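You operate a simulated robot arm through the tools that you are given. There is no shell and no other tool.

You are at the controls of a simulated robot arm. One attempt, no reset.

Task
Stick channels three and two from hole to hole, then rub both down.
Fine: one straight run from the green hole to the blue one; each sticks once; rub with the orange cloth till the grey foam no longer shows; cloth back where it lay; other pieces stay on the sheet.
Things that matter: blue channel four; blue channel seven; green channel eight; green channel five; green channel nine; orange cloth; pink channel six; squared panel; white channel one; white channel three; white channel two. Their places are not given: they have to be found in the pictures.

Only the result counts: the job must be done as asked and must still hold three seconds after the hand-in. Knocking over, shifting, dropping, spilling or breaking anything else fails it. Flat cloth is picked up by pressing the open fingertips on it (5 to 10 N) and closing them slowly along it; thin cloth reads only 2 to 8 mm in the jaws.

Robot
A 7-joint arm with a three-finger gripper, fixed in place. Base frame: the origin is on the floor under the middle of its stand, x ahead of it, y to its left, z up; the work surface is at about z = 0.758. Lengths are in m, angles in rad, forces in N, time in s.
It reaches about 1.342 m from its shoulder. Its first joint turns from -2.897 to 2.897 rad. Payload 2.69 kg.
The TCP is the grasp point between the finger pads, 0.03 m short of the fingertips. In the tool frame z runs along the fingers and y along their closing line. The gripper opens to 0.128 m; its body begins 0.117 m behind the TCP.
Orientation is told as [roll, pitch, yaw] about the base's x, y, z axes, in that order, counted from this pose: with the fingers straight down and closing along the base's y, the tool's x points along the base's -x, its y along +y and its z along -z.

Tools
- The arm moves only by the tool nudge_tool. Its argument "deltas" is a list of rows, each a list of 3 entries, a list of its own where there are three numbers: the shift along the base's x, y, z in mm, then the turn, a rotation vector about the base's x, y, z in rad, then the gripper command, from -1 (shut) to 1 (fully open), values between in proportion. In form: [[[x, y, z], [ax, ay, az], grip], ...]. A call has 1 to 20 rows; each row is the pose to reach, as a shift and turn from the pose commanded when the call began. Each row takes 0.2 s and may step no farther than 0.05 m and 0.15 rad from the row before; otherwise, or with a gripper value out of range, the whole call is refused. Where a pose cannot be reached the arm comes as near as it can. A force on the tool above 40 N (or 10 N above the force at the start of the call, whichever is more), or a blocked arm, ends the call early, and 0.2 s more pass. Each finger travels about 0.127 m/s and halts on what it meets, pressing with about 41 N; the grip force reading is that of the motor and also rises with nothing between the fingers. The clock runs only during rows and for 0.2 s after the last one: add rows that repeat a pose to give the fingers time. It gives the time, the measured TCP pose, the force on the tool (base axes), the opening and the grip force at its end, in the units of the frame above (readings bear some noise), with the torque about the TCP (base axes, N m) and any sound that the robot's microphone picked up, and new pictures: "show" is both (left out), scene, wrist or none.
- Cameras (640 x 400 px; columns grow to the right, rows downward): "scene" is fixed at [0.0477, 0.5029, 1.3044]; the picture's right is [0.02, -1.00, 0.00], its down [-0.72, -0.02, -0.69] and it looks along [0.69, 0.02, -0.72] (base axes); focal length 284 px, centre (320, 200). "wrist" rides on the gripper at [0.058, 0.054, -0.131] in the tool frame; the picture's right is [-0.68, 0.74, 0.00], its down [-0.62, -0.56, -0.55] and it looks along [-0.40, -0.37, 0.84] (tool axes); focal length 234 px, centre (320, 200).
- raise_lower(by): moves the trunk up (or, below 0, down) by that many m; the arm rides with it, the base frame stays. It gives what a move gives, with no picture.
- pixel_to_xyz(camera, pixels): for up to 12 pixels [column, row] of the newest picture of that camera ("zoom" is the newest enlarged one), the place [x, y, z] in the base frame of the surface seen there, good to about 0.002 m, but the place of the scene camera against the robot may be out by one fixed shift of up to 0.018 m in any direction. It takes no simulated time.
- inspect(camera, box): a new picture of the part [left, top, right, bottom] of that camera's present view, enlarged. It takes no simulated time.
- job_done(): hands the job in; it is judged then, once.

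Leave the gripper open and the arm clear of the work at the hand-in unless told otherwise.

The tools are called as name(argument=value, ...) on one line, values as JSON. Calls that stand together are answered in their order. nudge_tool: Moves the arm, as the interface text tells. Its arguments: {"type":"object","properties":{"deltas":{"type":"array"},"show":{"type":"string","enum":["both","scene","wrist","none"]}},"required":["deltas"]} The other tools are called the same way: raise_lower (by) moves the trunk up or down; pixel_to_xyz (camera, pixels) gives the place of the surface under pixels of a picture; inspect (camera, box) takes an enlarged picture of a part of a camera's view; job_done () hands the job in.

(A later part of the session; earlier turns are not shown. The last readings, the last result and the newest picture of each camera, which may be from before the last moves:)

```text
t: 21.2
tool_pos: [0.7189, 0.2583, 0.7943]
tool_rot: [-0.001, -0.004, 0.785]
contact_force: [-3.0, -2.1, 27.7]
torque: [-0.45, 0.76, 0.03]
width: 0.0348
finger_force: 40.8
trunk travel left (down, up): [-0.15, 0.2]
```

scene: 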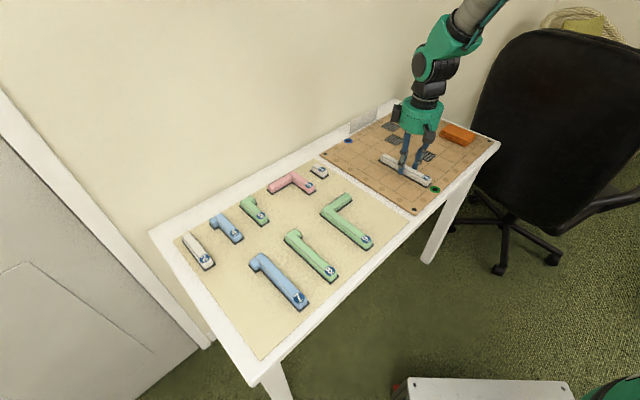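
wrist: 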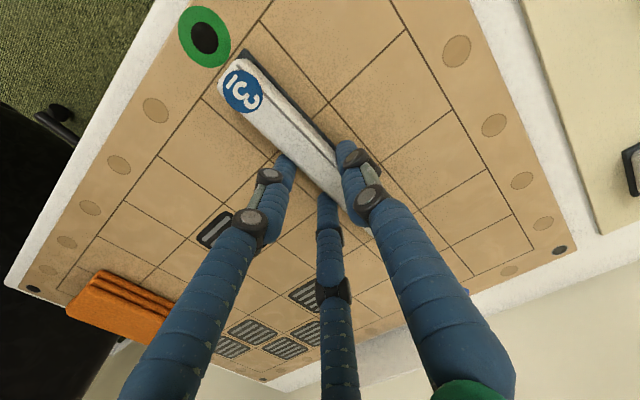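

27.7 N pressed, so the piece is on the panel. I ease the press off and open slowly to about 80 mm.

nudge_tool(deltas=[[[0, 0, 1.5], [0, 0, 0], -1], [[0, 0, 2], [0, 0, 0], -0.7], [[0, 0, 2], [0, 0, 0], -0.5], [[0, 0, 2], [0, 0, 0], -0.3], [[0, 0, 2], [0, 0, 0], 0], [[0, 0, 2], [0, 0, 0], 0.3], [[0, 0, 2], [0, 0, 0], 0.3]], show="wrist")

inspect(camera="wrist", box=[200, 20, 440, 260])

```text
t: 22.8
tool_pos: [0.719, 0.2575, 0.7933]
tool_rot: [0.001, 0.001, 0.785]
contact_force: [-0.6, 1.1, 0.2]
torque: [0.0, 0.02, 0.03]
width: 0.0832
finger_force: 0.0
trunk travel left (down, up): [-0.15, 0.2]
```

wrist: 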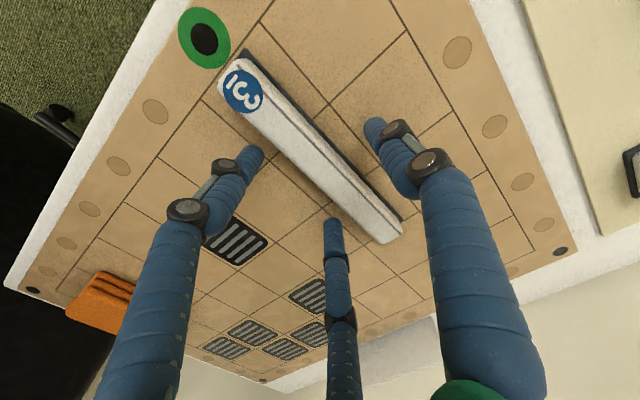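

```text
1.67 times, centred on (320, 140) of wrist
```

zoom: 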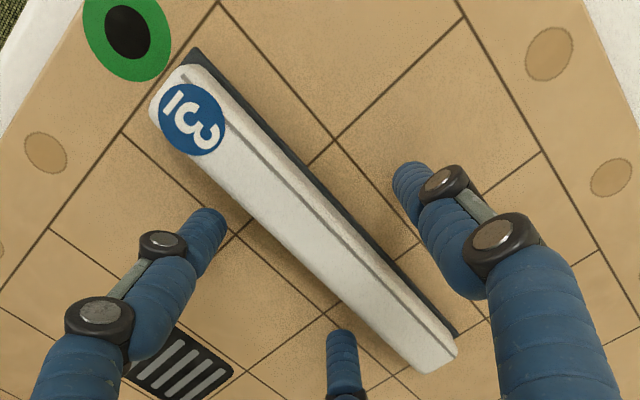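

Released cleanly, and piece 3 stays put. I lift straight up and look at the placement.

nudge_tool(deltas=[[[0, 0, 15], [0, 0, 0], 0.3], [[0, 0, 40], [0, 0, 0], 0.5], [[0, 0, 80], [0, 0, 0], 0.7], [[0, 0, 125], [0, 0, 0], 1], [[0, 0, 125], [0, 0, 0], 1], [[0, 0, 125], [0, 0, 0], 1]])

inspect(camera="wrist", box=[230, 0, 430, 210])

inspect(camera="scene", box=[320, 90, 500, 210])

```text
t: 24.2
tool_pos: [0.7187, 0.2567, 0.9191]
tool_rot: [-0.001, 0.0, 0.785]
contact_force: [0.5, -0.2, -0.1]
torque: [0.02, 0.04, -0.02]
width: 0.1281
finger_force: 0.1
trunk travel left (down, up): [-0.15, 0.2]
```

scene: 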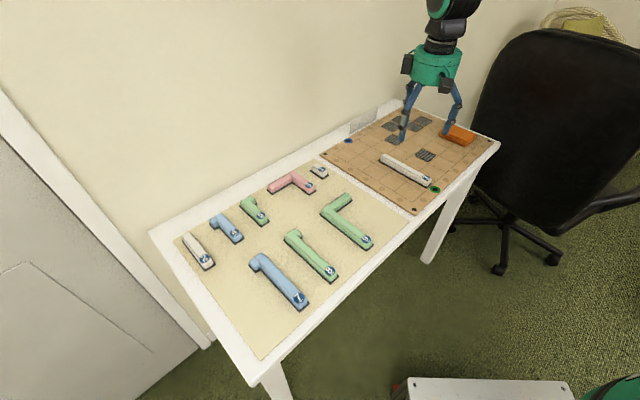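
wrist: 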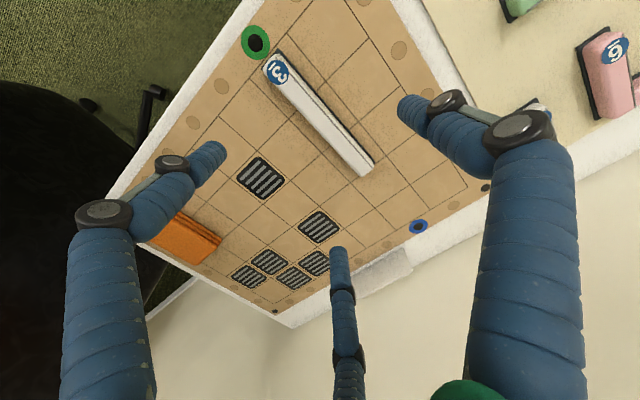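

```text
1.90 times, centred on (330, 105) of wrist
```

zoom: 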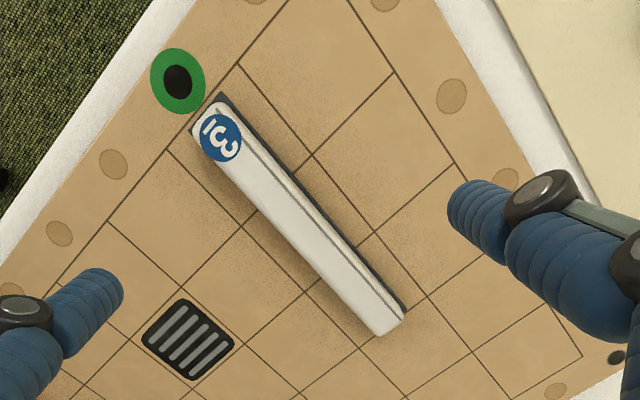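

```text
3.33 times, centred on (410, 150) of scene
```

zoom: 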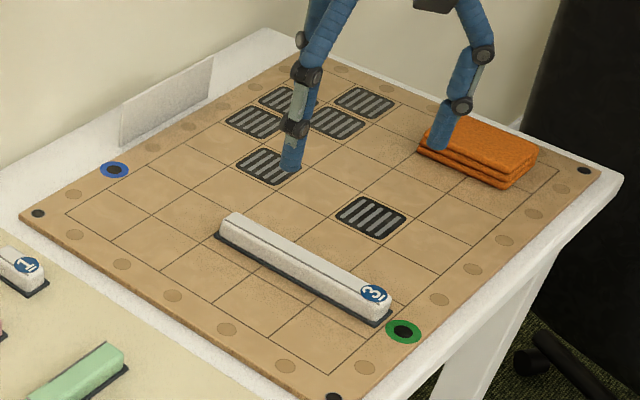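

Piece 3 fills cells 1–3 beside the green hole, ending at the 3/4 line. I measure its corners and the line crossings here for placing piece 2 against it.

pixel_to_xyz(camera="zoom", pixels=[[220, 96], [403, 308], [383, 333], [238, 65], [313, 155], [375, 233], [427, 298], [170, 152], [242, 227], [305, 292], [361, 350], [485, 370]])

pixel_to_xyz(camera="wrist", pixels=[[418.5, 226.5], [255, 42], [205, 240], [180, 215], [487, 188]])

```text
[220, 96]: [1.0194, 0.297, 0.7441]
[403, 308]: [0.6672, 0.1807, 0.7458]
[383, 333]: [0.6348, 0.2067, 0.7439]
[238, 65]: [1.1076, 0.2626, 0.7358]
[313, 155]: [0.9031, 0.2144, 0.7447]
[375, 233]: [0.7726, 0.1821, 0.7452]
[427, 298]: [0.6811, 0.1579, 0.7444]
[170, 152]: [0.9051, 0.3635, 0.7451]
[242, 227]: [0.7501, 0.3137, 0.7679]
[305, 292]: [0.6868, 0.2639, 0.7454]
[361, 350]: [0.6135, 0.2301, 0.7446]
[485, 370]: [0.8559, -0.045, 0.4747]
```

```text
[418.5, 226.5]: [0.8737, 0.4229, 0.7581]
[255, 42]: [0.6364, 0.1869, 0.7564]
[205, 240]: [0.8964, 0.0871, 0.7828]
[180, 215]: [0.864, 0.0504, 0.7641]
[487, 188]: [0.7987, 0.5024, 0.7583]
```

That zoom was of the scene camera, so I query the matching wrist pixels instead: near corner (277.5,50.8), far corner (373,161.5), far end (363,174) and the line crossings.

pixel_to_xyz(camera="wrist", pixels=[[277.5, 51], [373.2, 161.5], [363, 174], [386.2, 156.4], [351.5, 183.7], [358.9, 122.3], [326.3, 81.4], [309, 85], [341, 122], [276, 73], [325, 130], [350, 158]])

```text
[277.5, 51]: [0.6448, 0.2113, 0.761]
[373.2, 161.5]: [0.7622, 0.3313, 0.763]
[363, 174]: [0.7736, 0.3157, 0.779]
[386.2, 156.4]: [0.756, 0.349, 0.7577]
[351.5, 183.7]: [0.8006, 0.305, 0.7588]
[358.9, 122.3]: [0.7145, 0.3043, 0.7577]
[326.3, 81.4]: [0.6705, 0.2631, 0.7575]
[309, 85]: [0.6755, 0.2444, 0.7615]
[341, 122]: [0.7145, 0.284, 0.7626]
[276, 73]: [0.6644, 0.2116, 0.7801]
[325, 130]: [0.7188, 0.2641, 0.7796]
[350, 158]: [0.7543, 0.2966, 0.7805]
```

Piece 3 lies at u 0.605–0.778, v centre ≈ 0.318–0.319, and line 3/4 is at u = 0.7815. Now I go to piece 2 on the sheet, planning for the 8 mm offset of the finger meeting line: TCP at about (0.4217, 0.7867), z ≈ 0.92.

nudge_tool(deltas=[[[-23, 41, 0], [0, 0, 0], 0.3], [[-46, 82, 0], [0, 0, 0], 0.3], [[-69, 123, 0], [0, 0, 0], 0.3], [[-92, 164, 0], [0, 0, 0], 0.3], [[-115, 205, 0], [0, 0, 0], 0.3], [[-138, 246, 0], [0, 0, 0], 0.3], [[-161, 287, 0], [0, 0, 0], 0.3], [[-184, 328, 0], [0, 0, 0], 0.3], [[-207, 369, 0], [0, 0, 0], 0.3], [[-230, 410, 0], [0, 0, 0], 0.3], [[-253, 451, 0], [0, 0, 0], 0.3], [[-276, 492, 0], [0, 0, 0], 0.3], [[-297, 530, 0], [0, 0, 0], 0.3], [[-297, 530, 0], [0, 0, 0], 0.3], [[-297, 530, 0], [0, 0, 0], 0.3]])

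inspect(camera="wrist", box=[230, 20, 390, 220])

```text
t: 27.4
tool_pos: [0.4237, 0.7852, 0.9165]
tool_rot: [0.0, 0.0, 0.786]
contact_force: [0.2, -0.3, -0.7]
torque: [0.04, 0.05, 0.01]
width: 0.0832
finger_force: 0.0
trunk travel left (down, up): [-0.15, 0.2]
```

scene: 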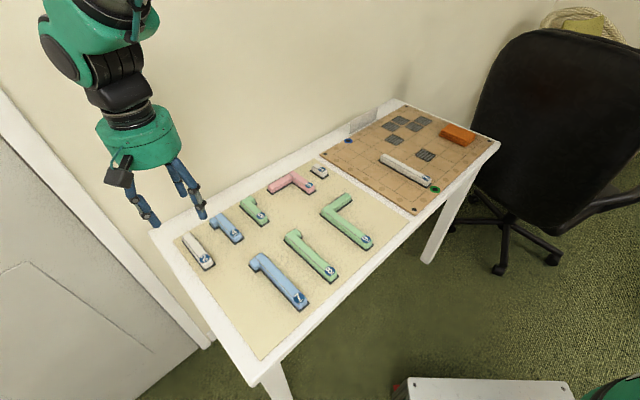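
wrist: 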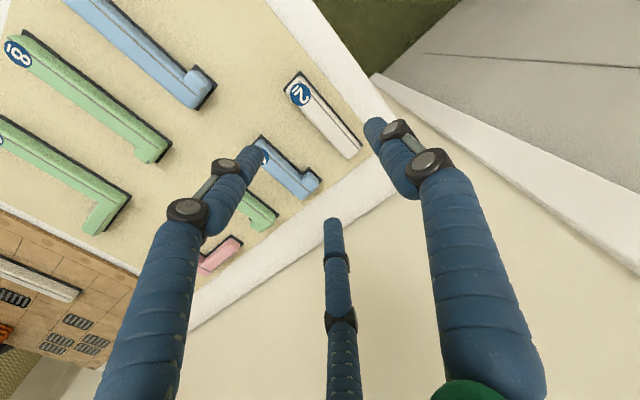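

```text
2.00 times, centred on (310, 120) of wrist
```

zoom: 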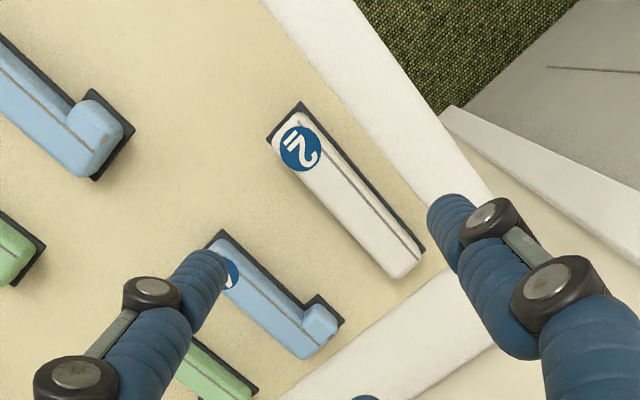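

Piece 2 is in clear view. I query its foam corners (299,104), (269,140) and (423,252), the badge (301,149), and piece 4's near edge and stub.

pixel_to_xyz(camera="zoom", pixels=[[299, 105], [270, 140], [423, 251], [301, 149], [400, 275], [360, 170], [385, 205], [224, 233], [318, 296], [342, 321], [280, 283], [350, 205]])

```text
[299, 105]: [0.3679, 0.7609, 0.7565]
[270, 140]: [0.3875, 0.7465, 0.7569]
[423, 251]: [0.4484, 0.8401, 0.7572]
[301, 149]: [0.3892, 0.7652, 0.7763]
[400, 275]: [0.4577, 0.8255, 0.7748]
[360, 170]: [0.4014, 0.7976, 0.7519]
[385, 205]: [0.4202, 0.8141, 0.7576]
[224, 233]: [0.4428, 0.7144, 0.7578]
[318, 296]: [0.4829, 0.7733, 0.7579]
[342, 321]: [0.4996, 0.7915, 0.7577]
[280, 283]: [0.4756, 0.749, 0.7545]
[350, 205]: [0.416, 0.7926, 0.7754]
```

Piece 2's centre is at u = 0.8547, v = −0.2655, so the TCP should be at about (0.4225, 0.7862). I shift (−1, +1) mm, go down to z ≈ 0.83, and check.

nudge_tool(deltas=[[[-1, 1, -30], [0, 0, 0], 0.3], [[-1, 1, -60], [0, 0, 0], 0.3], [[-1, 1, -86], [0, 0, 0], 0.3], [[-1, 1, -86], [0, 0, 0], 0.3], [[-1, 1, -86], [0, 0, 0], 0.3]], show="wrist")

inspect(camera="wrist", box=[230, 40, 420, 240])

```text
t: 28.6
tool_pos: [0.4197, 0.7882, 0.8305]
tool_rot: [0.002, 0.001, 0.786]
contact_force: [-0.6, 0.9, 0.5]
torque: [-0.02, -0.01, -0.02]
width: 0.0827
finger_force: 0.0
trunk travel left (down, up): [-0.15, 0.2]
```

wrist: 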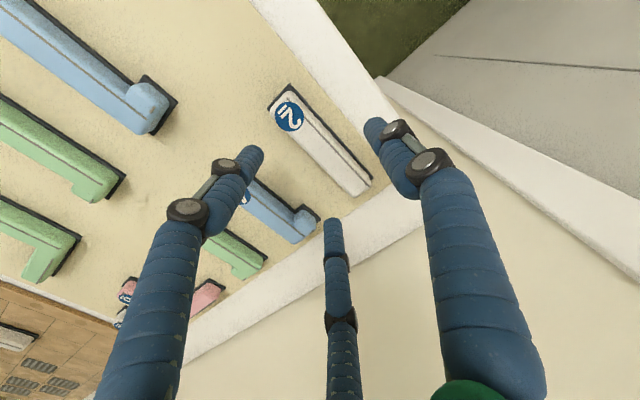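

```text
2.00 times, centred on (325, 140) of wrist
```

zoom: 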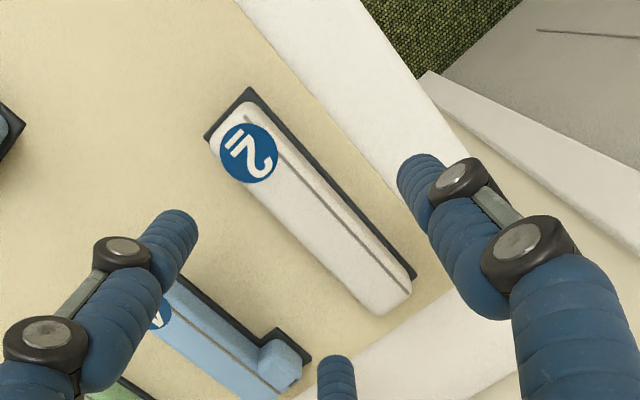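

The arm drifted to (0.4197, 0.7882). I re-measure piece 2's corners (249,89), (206,136), (415,276) from here.

pixel_to_xyz(camera="zoom", pixels=[[249, 90], [206, 136], [415, 275], [249, 153], [340, 186], [300, 190], [405, 170], [185, 225], [337, 365], [310, 358], [278, 330]])

```text
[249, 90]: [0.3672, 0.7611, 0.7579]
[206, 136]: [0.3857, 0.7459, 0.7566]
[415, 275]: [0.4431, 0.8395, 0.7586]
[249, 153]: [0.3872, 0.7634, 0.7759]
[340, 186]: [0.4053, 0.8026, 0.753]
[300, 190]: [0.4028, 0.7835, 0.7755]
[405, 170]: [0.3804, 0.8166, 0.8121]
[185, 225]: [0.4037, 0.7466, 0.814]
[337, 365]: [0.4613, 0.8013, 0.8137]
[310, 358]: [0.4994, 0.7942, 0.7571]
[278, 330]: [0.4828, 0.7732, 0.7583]
```

Piece 2's centre line is at v ≈ −0.266, so the TCP target is (0.4216, 0.7861). I shift (+2.5, −2.6) mm and go down 39 mm to z ≈ 0.791.

nudge_tool(deltas=[[[2.5, -2.6, 0], [0, 0, 0], 0.3], [[2.5, -2.6, -20], [0, 0, 0], 0.3], [[2.5, -2.6, -32], [0, 0, 0], 0.3], [[2.5, -2.6, -39], [0, 0, 0], 0.3], [[2.5, -2.6, -39], [0, 0, 0], 0.3], [[2.5, -2.6, -39], [0, 0, 0], 0.3]])

inspect(camera="wrist", box=[230, 40, 420, 240])

```text
t: 30.0
tool_pos: [0.4232, 0.7866, 0.7935]
tool_rot: [0.0, 0.0, 0.784]
contact_force: [0.0, 0.7, 0.4]
torque: [0.01, -0.04, -0.01]
width: 0.0833
finger_force: 0.1
trunk travel left (down, up): [-0.15, 0.2]
```

scene: 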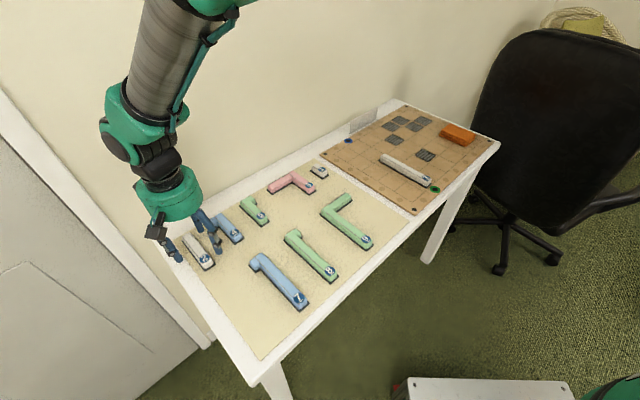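
wrist: 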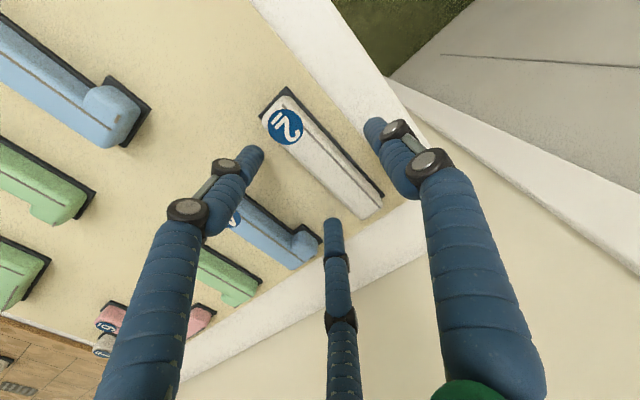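

```text
2.00 times, centred on (325, 140) of wrist
```

zoom: 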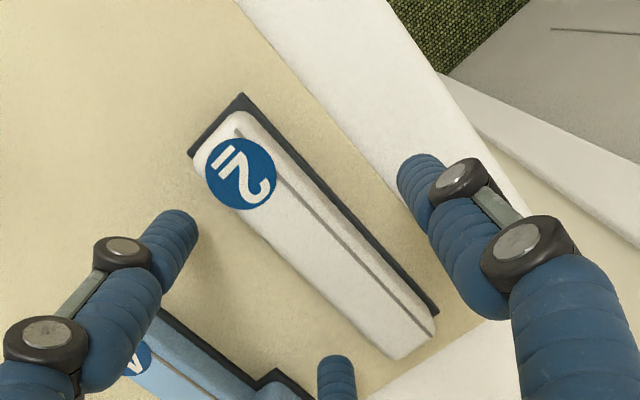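

The fingers straddle piece 2 with no contact. I lower 2.5 mm more and close slowly.

nudge_tool(deltas=[[[0, 0, -2.5], [0, 0, 0], 0.3], [[0, 0, -2.5], [0, 0, 0], 0.15], [[0, 0, -2.5], [0, 0, 0], 0.0], [[0, 0, -2.5], [0, 0, 0], -0.1], [[0, 0, -2.5], [0, 0, 0], -0.2], [[0, 0, -2.5], [0, 0, 0], -0.3], [[0, 0, -2.5], [0, 0, 0], -0.4], [[0, 0, -2.5], [0, 0, 0], -0.5], [[0, 0, -2.5], [0, 0, 0], -0.6], [[0, 0, -2.5], [0, 0, 0], -0.8], [[0, 0, -2.5], [0, 0, 0], -1], [[0, 0, -2.5], [0, 0, 0], -1]], show="wrist")

inspect(camera="wrist", box=[230, 40, 420, 240])

```text
t: 32.6
tool_pos: [0.4237, 0.786, 0.7914]
tool_rot: [-0.001, -0.001, 0.784]
contact_force: [-0.1, -0.2, 0.0]
torque: [-0.03, -0.05, 0.0]
width: 0.0348
finger_force: 40.9
trunk travel left (down, up): [-0.15, 0.2]
```

wrist: 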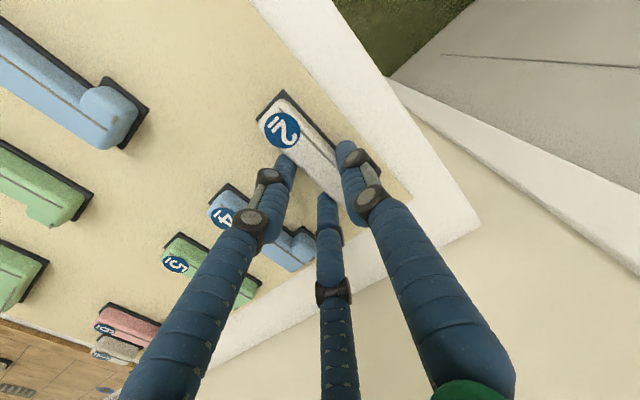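

```text
2.00 times, centred on (325, 140) of wrist
```

zoom: 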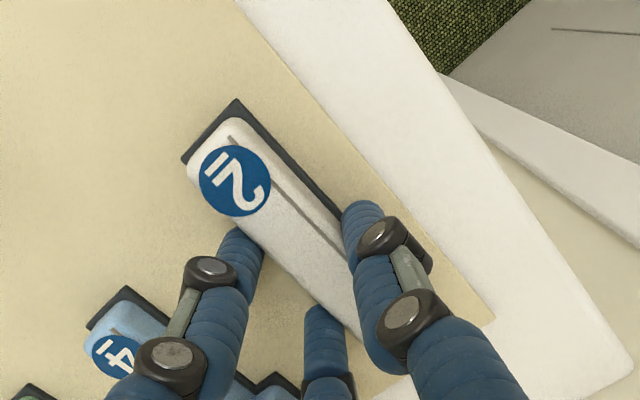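

Gripped at 34.8 mm with 40.9 N. I lift slowly, 60 mm.

nudge_tool(deltas=[[[0, 0, 3], [0, 0, 0], -1], [[0, 0, 8], [0, 0, 0], -1], [[0, 0, 15], [0, 0, 0], -1], [[0, 0, 25], [0, 0, 0], -1], [[0, 0, 40], [0, 0, 0], -1], [[0, 0, 70], [0, 0, 0], -1], [[0, 0, 100], [0, 0, 0], -1], [[0, 0, 140], [0, 0, 0], -1], [[0, 0, 140], [0, 0, 0], -1]])

inspect(camera="wrist", box=[230, 60, 390, 220])

```text
t: 34.6
tool_pos: [0.4245, 0.786, 0.9328]
tool_rot: [0.0, 0.0, 0.784]
contact_force: [-0.6, -0.9, 0.4]
torque: [0.04, -0.02, -0.04]
width: 0.0346
finger_force: 41.0
trunk travel left (down, up): [-0.15, 0.2]
```

scene: 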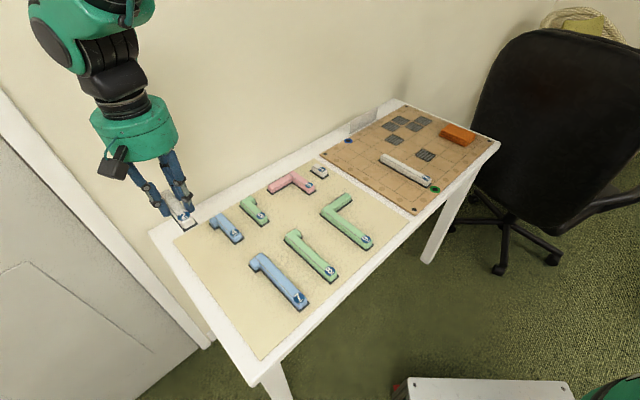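
wrist: 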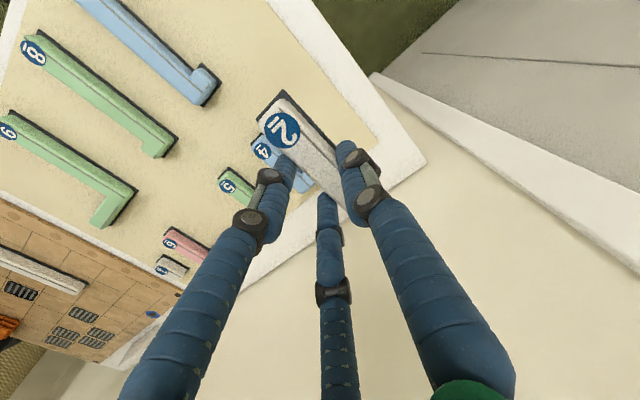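

```text
2.50 times, centred on (310, 140) of wrist
```

zoom: 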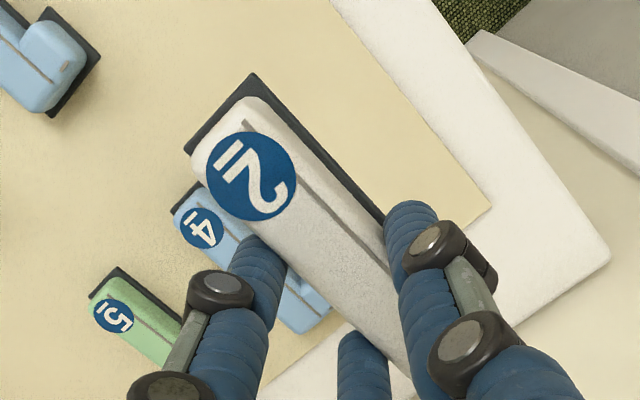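

Piece 2 is up and piece 4 and the others are still on the sheet. I measure piece 2 in the grip: foam corners (251,76) and (188,147), edge points, badge (251,177).

pixel_to_xyz(camera="zoom", pixels=[[252, 77], [190, 147], [300, 133], [340, 178], [375, 217], [251, 177], [320, 230], [300, 210], [350, 260]])

```text
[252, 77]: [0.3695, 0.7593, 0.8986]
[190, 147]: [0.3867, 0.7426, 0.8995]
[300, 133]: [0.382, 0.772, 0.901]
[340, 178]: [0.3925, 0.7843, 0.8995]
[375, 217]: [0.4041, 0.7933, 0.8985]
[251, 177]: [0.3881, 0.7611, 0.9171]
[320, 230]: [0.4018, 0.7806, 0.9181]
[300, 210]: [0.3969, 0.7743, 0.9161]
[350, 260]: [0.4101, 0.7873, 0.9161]
```

In the grip: the piece's centre is −8.0 mm in v and −0.6 mm in u from the TCP. The target is cells 4–5: centre u = 0.8403, v = 0.319, so the TCP goes to about (0.826, 0.3635). I carry it there at z ≈ 0.93.

nudge_tool(deltas=[[[31, -32.5, 0], [0, 0, 0], -1], [[62, -65, 0], [0, 0, 0], -1], [[93, -97.5, 0], [0, 0, 0], -1], [[124, -130, 0], [0, 0, 0], -1], [[155, -162.5, 0], [0, 0, 0], -1], [[186, -195, 0], [0, 0, 0], -1], [[217, -227.5, 0], [0, 0, 0], -1], [[248, -260, 0], [0, 0, 0], -1], [[279, -292.5, 0], [0, 0, 0], -1], [[310, -325, 0], [0, 0, 0], -1], [[341, -357.5, 0], [0, 0, 0], -1], [[372, -390, 0], [0, 0, 0], -1], [[401, -422, 0], [0, 0, 0], -1], [[401, -422, 0], [0, 0, 0], -1], [[401, -422, 0], [0, 0, 0], -1]])

inspect(camera="wrist", box=[230, 20, 430, 145])

```text
t: 37.8
tool_pos: [0.8252, 0.3642, 0.9304]
tool_rot: [-0.002, 0.001, 0.785]
contact_force: [0.1, 0.3, -1.0]
torque: [-0.03, -0.01, -0.02]
width: 0.0346
finger_force: 41.3
trunk travel left (down, up): [-0.15, 0.2]
```

scene: 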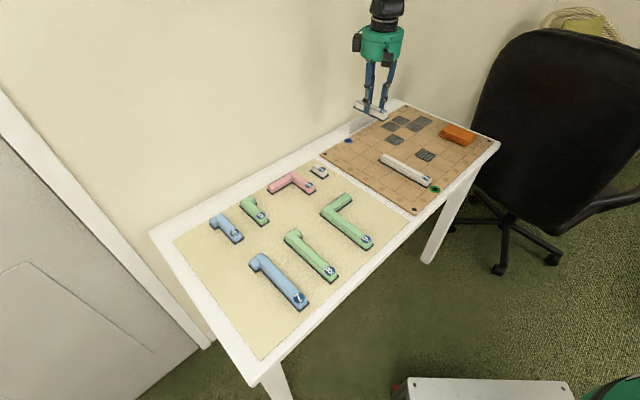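
wrist: 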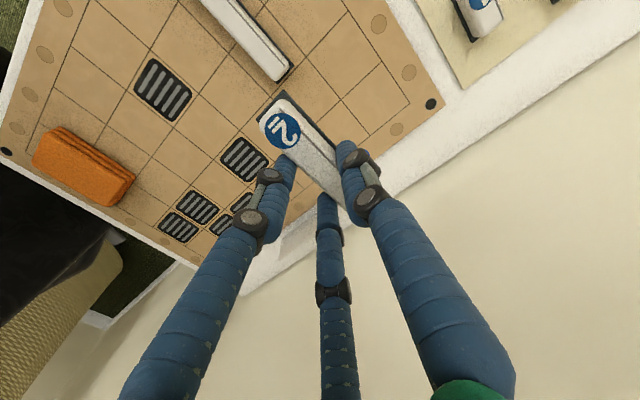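

```text
3.20 times, centred on (330, 82) of wrist
```

zoom: 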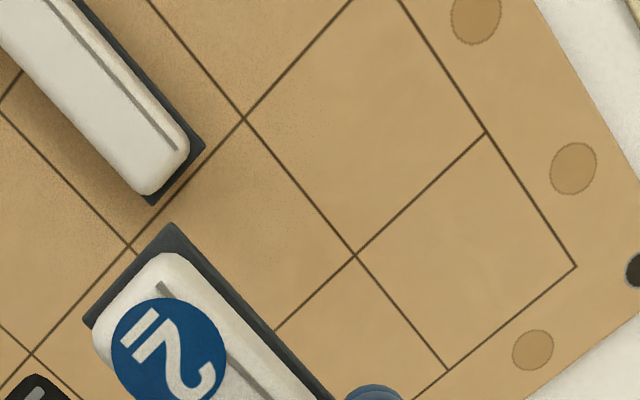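

I can see piece 3's far foam end just short of the 3/4 line. I query its corners (203,146) and (151,203), the crossings (243,118), (355,257), (446,369), (131,245), and piece 2's foam corners (170,225) and (86,318).

pixel_to_xyz(camera="zoom", pixels=[[202, 146], [151, 203], [243, 118], [355, 257], [446, 369], [131, 245], [170, 227], [88, 318], [240, 303], [300, 370], [170, 353], [100, 20]])

```text
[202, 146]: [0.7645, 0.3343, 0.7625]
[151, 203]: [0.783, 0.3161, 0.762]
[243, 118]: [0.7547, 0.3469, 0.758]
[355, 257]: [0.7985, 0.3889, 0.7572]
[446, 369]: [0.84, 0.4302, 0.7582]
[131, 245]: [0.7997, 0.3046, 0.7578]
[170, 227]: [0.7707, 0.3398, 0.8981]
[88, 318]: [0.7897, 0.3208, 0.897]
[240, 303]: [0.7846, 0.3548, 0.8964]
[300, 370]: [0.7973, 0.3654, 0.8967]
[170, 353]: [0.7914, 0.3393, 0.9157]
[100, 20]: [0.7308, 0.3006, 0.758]
```

Piece 2 is nearly right: start u ≈ 0.785 (target ≈ 0.7835), centre v ≈ 0.318 (piece 3's centre ≈ 0.318, row centre 0.3195). I allow for the small x drift in the descent and go down to a hover at z ≈ 0.812.

nudge_tool(deltas=[[[-1.5, -1, -40], [0, 0, 0], -1], [[-1.5, -1, -75], [0, 0, 0], -1], [[-1.5, -1, -105], [0, 0, 0], -1], [[-1.5, -1, -117], [0, 0, 0], -1], [[-1.5, -1, -117], [0, 0, 0], -1], [[-1.5, -1, -117], [0, 0, 0], -1]], show="both")

inspect(camera="wrist", box=[215, 30, 415, 155])

```text
t: 39.2
tool_pos: [0.8232, 0.3625, 0.8149]
tool_rot: [0.0, 0.0, 0.784]
contact_force: [-0.2, -1.2, -0.1]
torque: [-0.04, -0.01, 0.0]
width: 0.0348
finger_force: 40.8
trunk travel left (down, up): [-0.15, 0.2]
```

scene: 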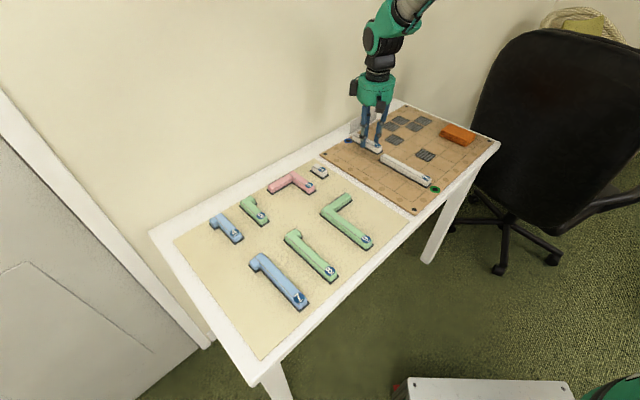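
wrist: 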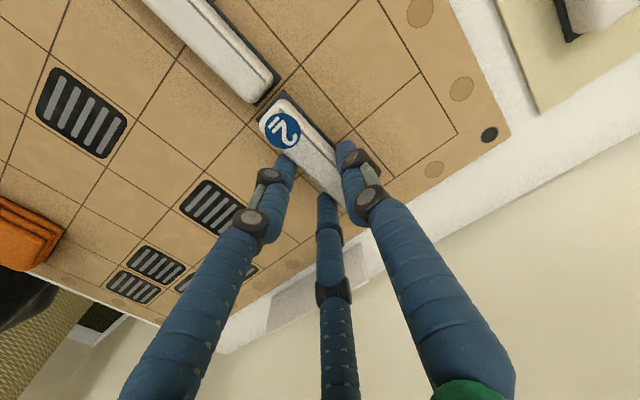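

```text
3.20 times, centred on (315, 92) of wrist
```

zoom: 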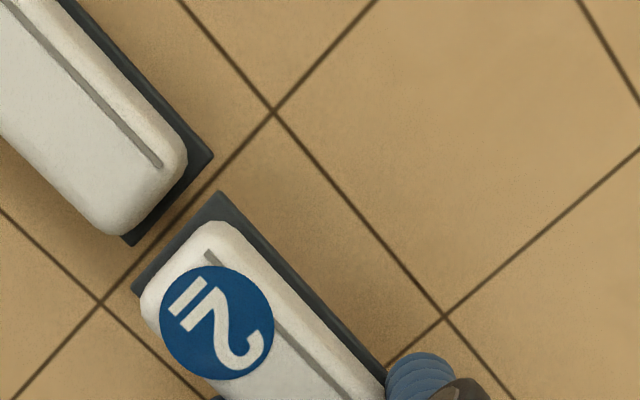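

I query piece 3's far corners (212,156) and (130,244), the crossings (275,111), (444,317), (102,302), and piece 2's corners (220,195), (136,290) and edge.

pixel_to_xyz(camera="zoom", pixels=[[211, 156], [131, 243], [275, 111], [444, 317], [102, 302], [220, 196], [137, 289], [280, 258], [340, 322], [376, 361], [217, 323], [100, 38]])

```text
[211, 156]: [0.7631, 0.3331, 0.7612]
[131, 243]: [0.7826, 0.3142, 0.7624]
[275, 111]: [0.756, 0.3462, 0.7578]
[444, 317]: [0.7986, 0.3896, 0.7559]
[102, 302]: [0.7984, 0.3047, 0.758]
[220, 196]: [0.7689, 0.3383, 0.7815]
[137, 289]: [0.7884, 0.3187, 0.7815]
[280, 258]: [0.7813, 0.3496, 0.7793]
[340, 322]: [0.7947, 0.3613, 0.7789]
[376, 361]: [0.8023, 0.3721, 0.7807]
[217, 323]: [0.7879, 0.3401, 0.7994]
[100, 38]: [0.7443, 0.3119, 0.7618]
```

Piece 2 is lined up: start u = 0.7829 (target 0.783) and centre v = 0.3183, between piece 3's 0.3176 and the row's 0.3193. I lower 12 mm and confirm before touching.

nudge_tool(deltas=[[[0, 0, -6], [0, 0, 0], -1], [[0, 0, -12], [0, 0, 0], -1], [[0, 0, -12], [0, 0, 0], -1], [[0, 0, -12], [0, 0, 0], -1]], show="both")

inspect(camera="wrist", box=[215, 30, 415, 155])

```text
t: 40.2
tool_pos: [0.8235, 0.3617, 0.803]
tool_rot: [0.0, 0.0, 0.785]
contact_force: [-0.1, 0.0, -0.6]
torque: [0.0, 0.04, 0.02]
width: 0.0349
finger_force: 41.3
trunk travel left (down, up): [-0.15, 0.2]
```

scene: 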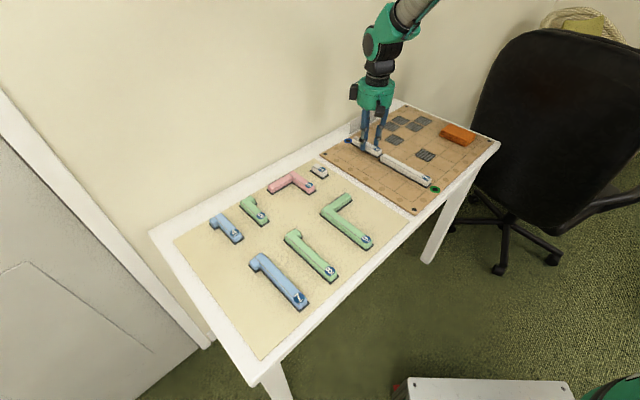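
wrist: 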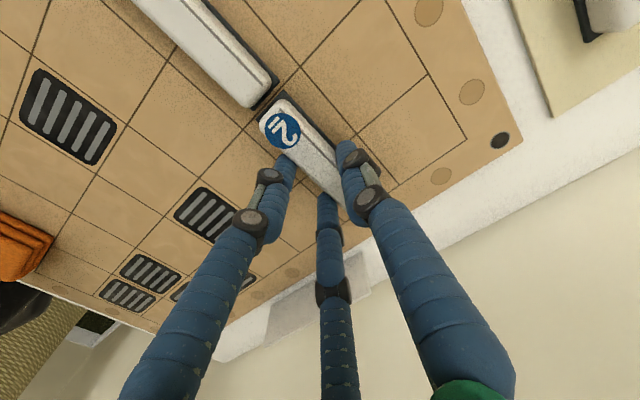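

```text
3.20 times, centred on (315, 92) of wrist
```

zoom: 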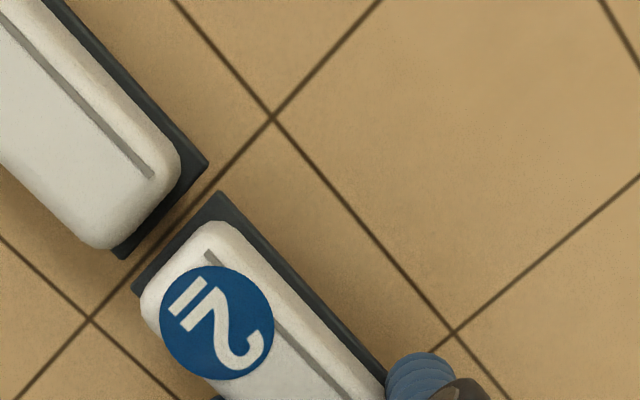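

I measure once more at this height.

pixel_to_xyz(camera="zoom", pixels=[[205, 164], [124, 254], [272, 118], [451, 332], [92, 318], [220, 196], [137, 289], [280, 258], [340, 322], [376, 361], [110, 63], [150, 104]])

```text
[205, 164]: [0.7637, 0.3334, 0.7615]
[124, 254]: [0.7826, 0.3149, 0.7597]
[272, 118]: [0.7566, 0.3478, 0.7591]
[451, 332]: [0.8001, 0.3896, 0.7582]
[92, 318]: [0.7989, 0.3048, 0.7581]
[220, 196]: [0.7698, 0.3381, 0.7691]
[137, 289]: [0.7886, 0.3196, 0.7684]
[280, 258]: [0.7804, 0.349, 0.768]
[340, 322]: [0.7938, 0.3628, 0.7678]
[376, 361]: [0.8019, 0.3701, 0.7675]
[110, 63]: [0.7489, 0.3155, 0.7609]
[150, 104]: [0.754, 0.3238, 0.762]
```

Piece 2's start is at u = 0.7835 and its centre at v = 0.318–0.3185, in line with piece 3. I lower slowly until contact.

nudge_tool(deltas=[[[0, 0, -3], [0, 0, 0], -1], [[0, 0, -5], [0, 0, 0], -1], [[0, 0, -6.5], [0, 0, 0], -1], [[0, 0, -7.5], [0, 0, 0], -1], [[0, 0, -8.5], [0, 0, 0], -1], [[0, 0, -8.5], [0, 0, 0], -1]], show="none")

```text
t: 41.6
tool_pos: [0.8237, 0.3635, 0.7944]
tool_rot: [0.001, -0.001, 0.786]
contact_force: [-1.0, -4.9, 15.7]
torque: [-0.45, 0.45, 0.06]
width: 0.0346
finger_force: 41.1
trunk travel left (down, up): [-0.15, 0.2]
```

Contact at 15.7 N. I press 1 mm more, then ease off and open slowly.

nudge_tool(deltas=[[[0, 0, -0.8], [0, 0, 0], -1], [[0, 0, -0.8], [0, 0, 0], -1], [[0, 0, 0.5], [0, 0, 0], -1], [[0, 0, 1.5], [0, 0, 0], -0.7], [[0, 0, 1.5], [0, 0, 0], -0.5], [[0, 0, 1.5], [0, 0, 0], -0.3], [[0, 0, 1.5], [0, 0, 0], 0], [[0, 0, 1.5], [0, 0, 0], 0.3], [[0, 0, 1.5], [0, 0, 0], 0.3]], show="both")

inspect(camera="wrist", box=[200, 20, 440, 260])

```text
t: 43.6
tool_pos: [0.8227, 0.3621, 0.7952]
tool_rot: [0.0, -0.001, 0.784]
contact_force: [-0.4, 0.3, 0.4]
torque: [0.02, 0.01, 0.0]
width: 0.0831
finger_force: 0.0
trunk travel left (down, up): [-0.15, 0.2]
```

scene: 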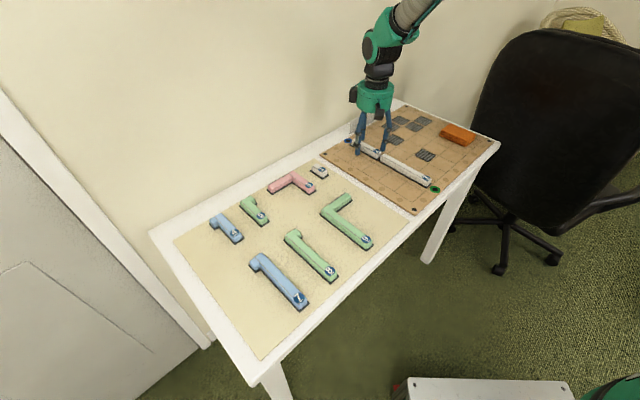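
wrist: 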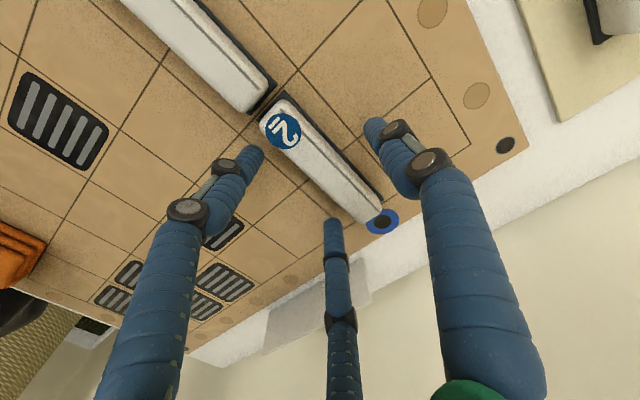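

```text
1.67 times, centred on (320, 140) of wrist
```

zoom: 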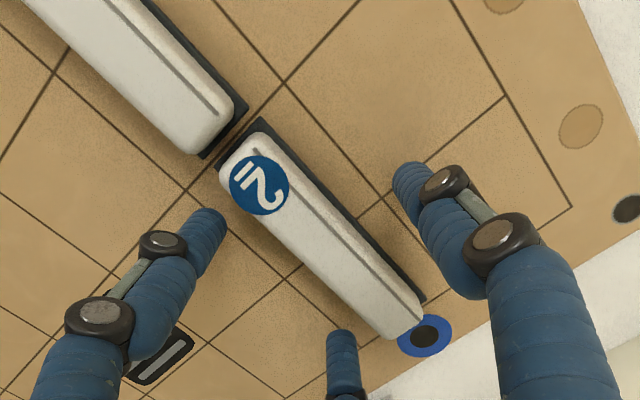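

Piece 2 is in place, ending just before the blue hole, in line with piece 3. I lift straight up and then move to a view point above the orange cloth.

nudge_tool(deltas=[[[0, 0, 15], [0, 0, 0], 0.3], [[0, 0, 40], [0, 0, 0], 0.5], [[0, 0, 80], [0, 0, 0], 0.7], [[0, 0, 120], [0, 0, 0], 1], [[0, 0, 140], [0, 0, 0], 1], [[8, -44, 140], [0, 0, 0], 1], [[16, -88, 140], [0, 0, 0], 1], [[24, -132, 140], [0, 0, 0], 1], [[32, -176, 140], [0, 0, 0], 1], [[40, -220, 140], [0, 0, 0], 1], [[48, -264, 140], [0, 0, 0], 1], [[55, -305, 140], [0, 0, 0], 1], [[55, -305, 140], [0, 0, 0], 1], [[55, -305, 140], [0, 0, 0], 1]])

inspect(camera="scene", box=[320, 90, 500, 210])

inspect(camera="wrist", box=[220, 20, 420, 220])

```text
t: 46.6
tool_pos: [0.8784, 0.0571, 0.9337]
tool_rot: [0.0, 0.001, 0.785]
contact_force: [-0.3, -0.6, 0.2]
torque: [0.01, 0.01, -0.01]
width: 0.1279
finger_force: 0.1
trunk travel left (down, up): [-0.15, 0.2]
```

scene: 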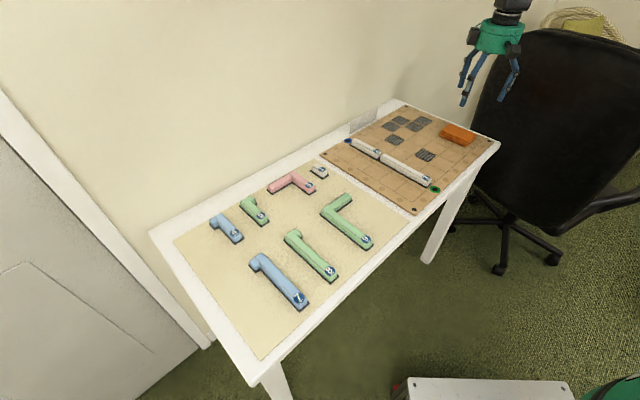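
wrist: 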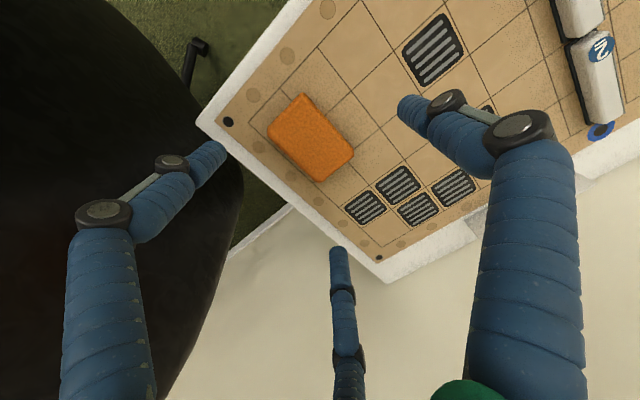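

```text
3.33 times, centred on (410, 150) of scene
```

zoom: 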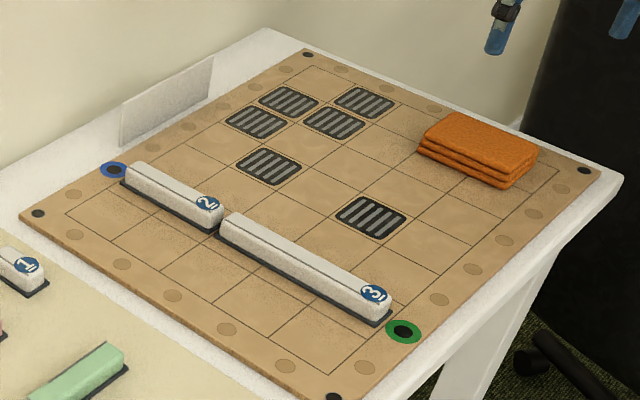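

```text
2.00 times, centred on (320, 120) of wrist
```

zoom: 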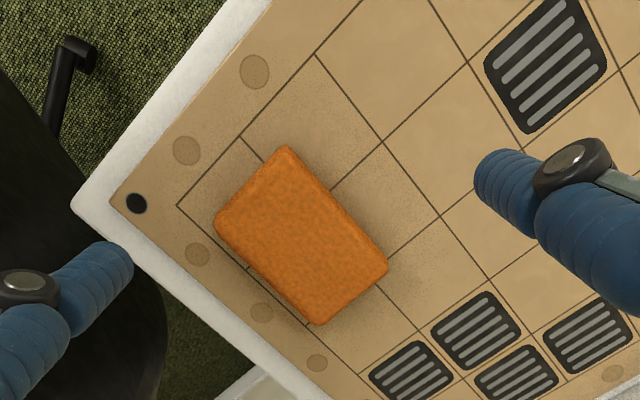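

The run is straight from green to blue. The cloth is a folded pad; I query its corners (286,147), (215,220), (386,268), (318,324) and its top.

pixel_to_xyz(camera="zoom", pixels=[[286, 150], [219, 220], [383, 266], [318, 320], [300, 235], [285, 141], [210, 215], [391, 275], [250, 185], [350, 295], [340, 205], [262, 270]])

```text
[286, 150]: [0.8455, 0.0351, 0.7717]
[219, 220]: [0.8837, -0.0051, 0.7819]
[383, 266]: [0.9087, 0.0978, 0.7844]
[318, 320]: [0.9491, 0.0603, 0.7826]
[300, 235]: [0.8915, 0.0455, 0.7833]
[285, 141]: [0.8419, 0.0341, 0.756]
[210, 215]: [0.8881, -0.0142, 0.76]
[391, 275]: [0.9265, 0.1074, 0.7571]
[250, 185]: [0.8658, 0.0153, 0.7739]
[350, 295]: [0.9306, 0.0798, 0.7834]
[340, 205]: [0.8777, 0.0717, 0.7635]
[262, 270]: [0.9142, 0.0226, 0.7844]
```

The folded cloth is about 92 mm (u 0.621–0.713) by 56 mm (v 0.572–0.629) and 26 mm thick, with its top at 0.784. I'd grip it across its 56 mm width. I check where the open finger surfaces are.

pixel_to_xyz(camera="wrist", pixels=[[402, 108], [408, 115], [413, 105], [222, 150], [215, 160], [338, 252], [331, 258], [345, 256]])

inspect(camera="wrist", box=[190, 80, 450, 280])

```text
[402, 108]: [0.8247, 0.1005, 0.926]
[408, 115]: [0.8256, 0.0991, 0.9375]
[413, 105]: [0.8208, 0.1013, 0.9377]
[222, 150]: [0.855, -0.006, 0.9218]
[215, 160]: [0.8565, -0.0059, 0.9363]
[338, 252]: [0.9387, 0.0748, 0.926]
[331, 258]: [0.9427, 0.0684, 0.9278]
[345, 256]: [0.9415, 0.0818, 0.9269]
```

```text
2.00 times, centred on (320, 180) of wrist
```

zoom: 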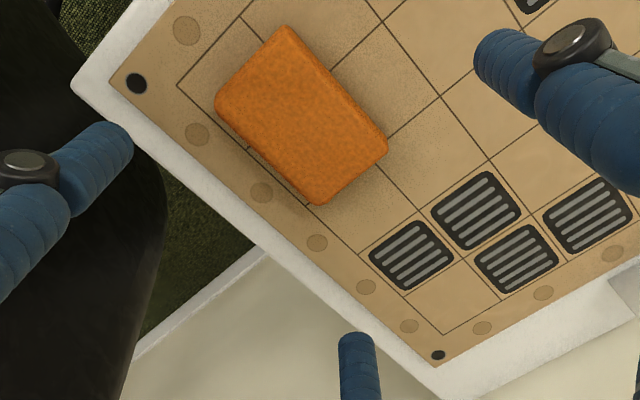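

The three fingers sit radially (one at +y, two at ±60° opposite), so for the 56 mm side I approach at about 110 mm opening with the TCP 9 mm past the cloth's centre in +v. Before going down I check where the chair back is, for clearance.

pixel_to_xyz(camera="scene", pixels=[[480, 100], [485, 130], [495, 60], [520, 35], [500, 160], [560, 60], [600, 100], [540, 200]])

pixel_to_xyz(camera="wrist", pixels=[[150, 30], [120, 100], [60, 150], [20, 250], [170, 250], [230, 220], [200, 300], [190, 60]])

```text
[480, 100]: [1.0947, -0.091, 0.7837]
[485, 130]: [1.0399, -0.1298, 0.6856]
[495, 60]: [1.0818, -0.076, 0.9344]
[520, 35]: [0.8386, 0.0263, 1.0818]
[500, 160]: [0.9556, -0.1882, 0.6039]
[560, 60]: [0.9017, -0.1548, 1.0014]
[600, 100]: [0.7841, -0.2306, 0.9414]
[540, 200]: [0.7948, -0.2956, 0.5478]
```

```text
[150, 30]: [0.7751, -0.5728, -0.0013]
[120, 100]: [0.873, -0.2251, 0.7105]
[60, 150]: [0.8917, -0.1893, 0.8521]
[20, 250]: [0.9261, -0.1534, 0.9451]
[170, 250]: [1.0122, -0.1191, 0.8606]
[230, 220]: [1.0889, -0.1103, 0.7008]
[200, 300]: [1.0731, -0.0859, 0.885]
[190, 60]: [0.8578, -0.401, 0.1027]
```

The chair back is ~0.18 m from the cloth's spot, so there's clearance. I move over the cloth with the gripper at ~110 mm and go down to z ≈ 0.83 for a check.

nudge_tool(deltas=[[[12, -8, 0], [0, 0, 0], 0.72], [[24, -16.5, -20], [0, 0, 0], 0.72], [[24, -16.5, -50], [0, 0, 0], 0.72], [[24, -16.5, -80], [0, 0, 0], 0.72], [[24, -16.5, -103], [0, 0, 0], 0.72], [[24, -16.5, -103], [0, 0, 0], 0.72], [[24, -16.5, -103], [0, 0, 0], 0.72]])

inspect(camera="wrist", box=[190, 20, 430, 260])

inspect(camera="scene", box=[400, 60, 520, 160])

```text
t: 48.2
tool_pos: [0.901, 0.0401, 0.8331]
tool_rot: [0.0, 0.001, 0.785]
contact_force: [0.5, 0.6, -0.6]
torque: [0.05, 0.0, 0.03]
width: 0.1101
finger_force: 0.1
trunk travel left (down, up): [-0.15, 0.2]
```

scene: 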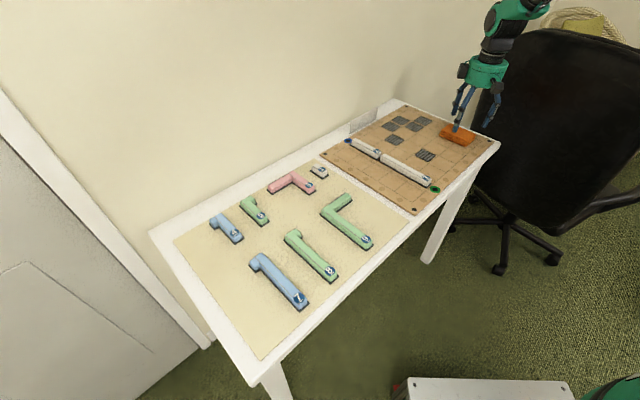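
wrist: 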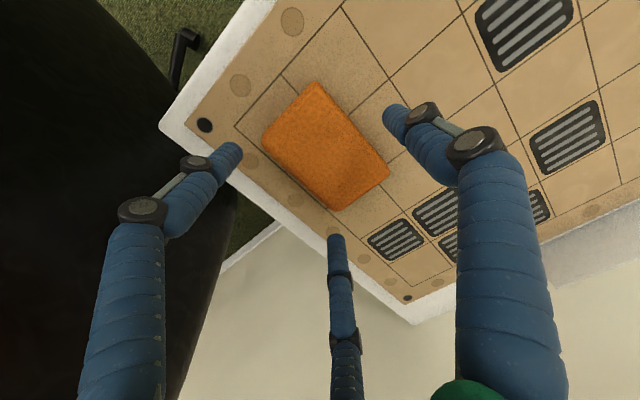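

```text
1.67 times, centred on (310, 140) of wrist
```

zoom: 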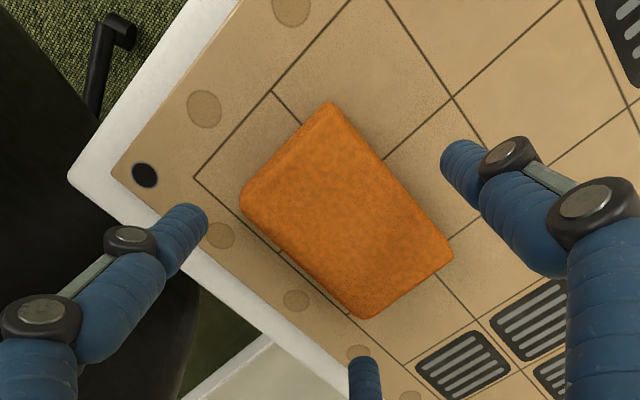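

```text
4.00 times, centred on (460, 110) of scene
```

zoom: 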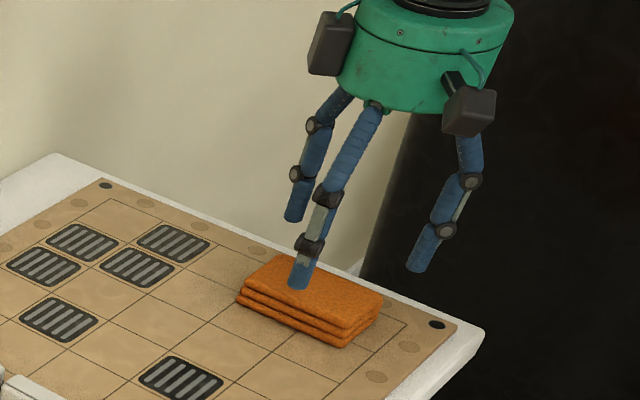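

I measure the cloth's top corners and the fingertips from this pose.

pixel_to_xyz(camera="wrist", pixels=[[316, 86], [265, 138], [386, 171], [335, 207], [325, 145], [390, 114], [397, 118], [236, 152], [230, 160], [337, 239], [331, 243]])

```text
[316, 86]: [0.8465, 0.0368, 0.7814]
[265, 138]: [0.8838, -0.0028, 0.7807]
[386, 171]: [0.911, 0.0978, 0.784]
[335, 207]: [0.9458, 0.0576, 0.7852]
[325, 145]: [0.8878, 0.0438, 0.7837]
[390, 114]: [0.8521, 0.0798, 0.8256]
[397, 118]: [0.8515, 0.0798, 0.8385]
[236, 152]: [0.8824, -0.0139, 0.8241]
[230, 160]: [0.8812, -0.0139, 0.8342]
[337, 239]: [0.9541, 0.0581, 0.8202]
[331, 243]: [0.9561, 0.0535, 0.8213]
```

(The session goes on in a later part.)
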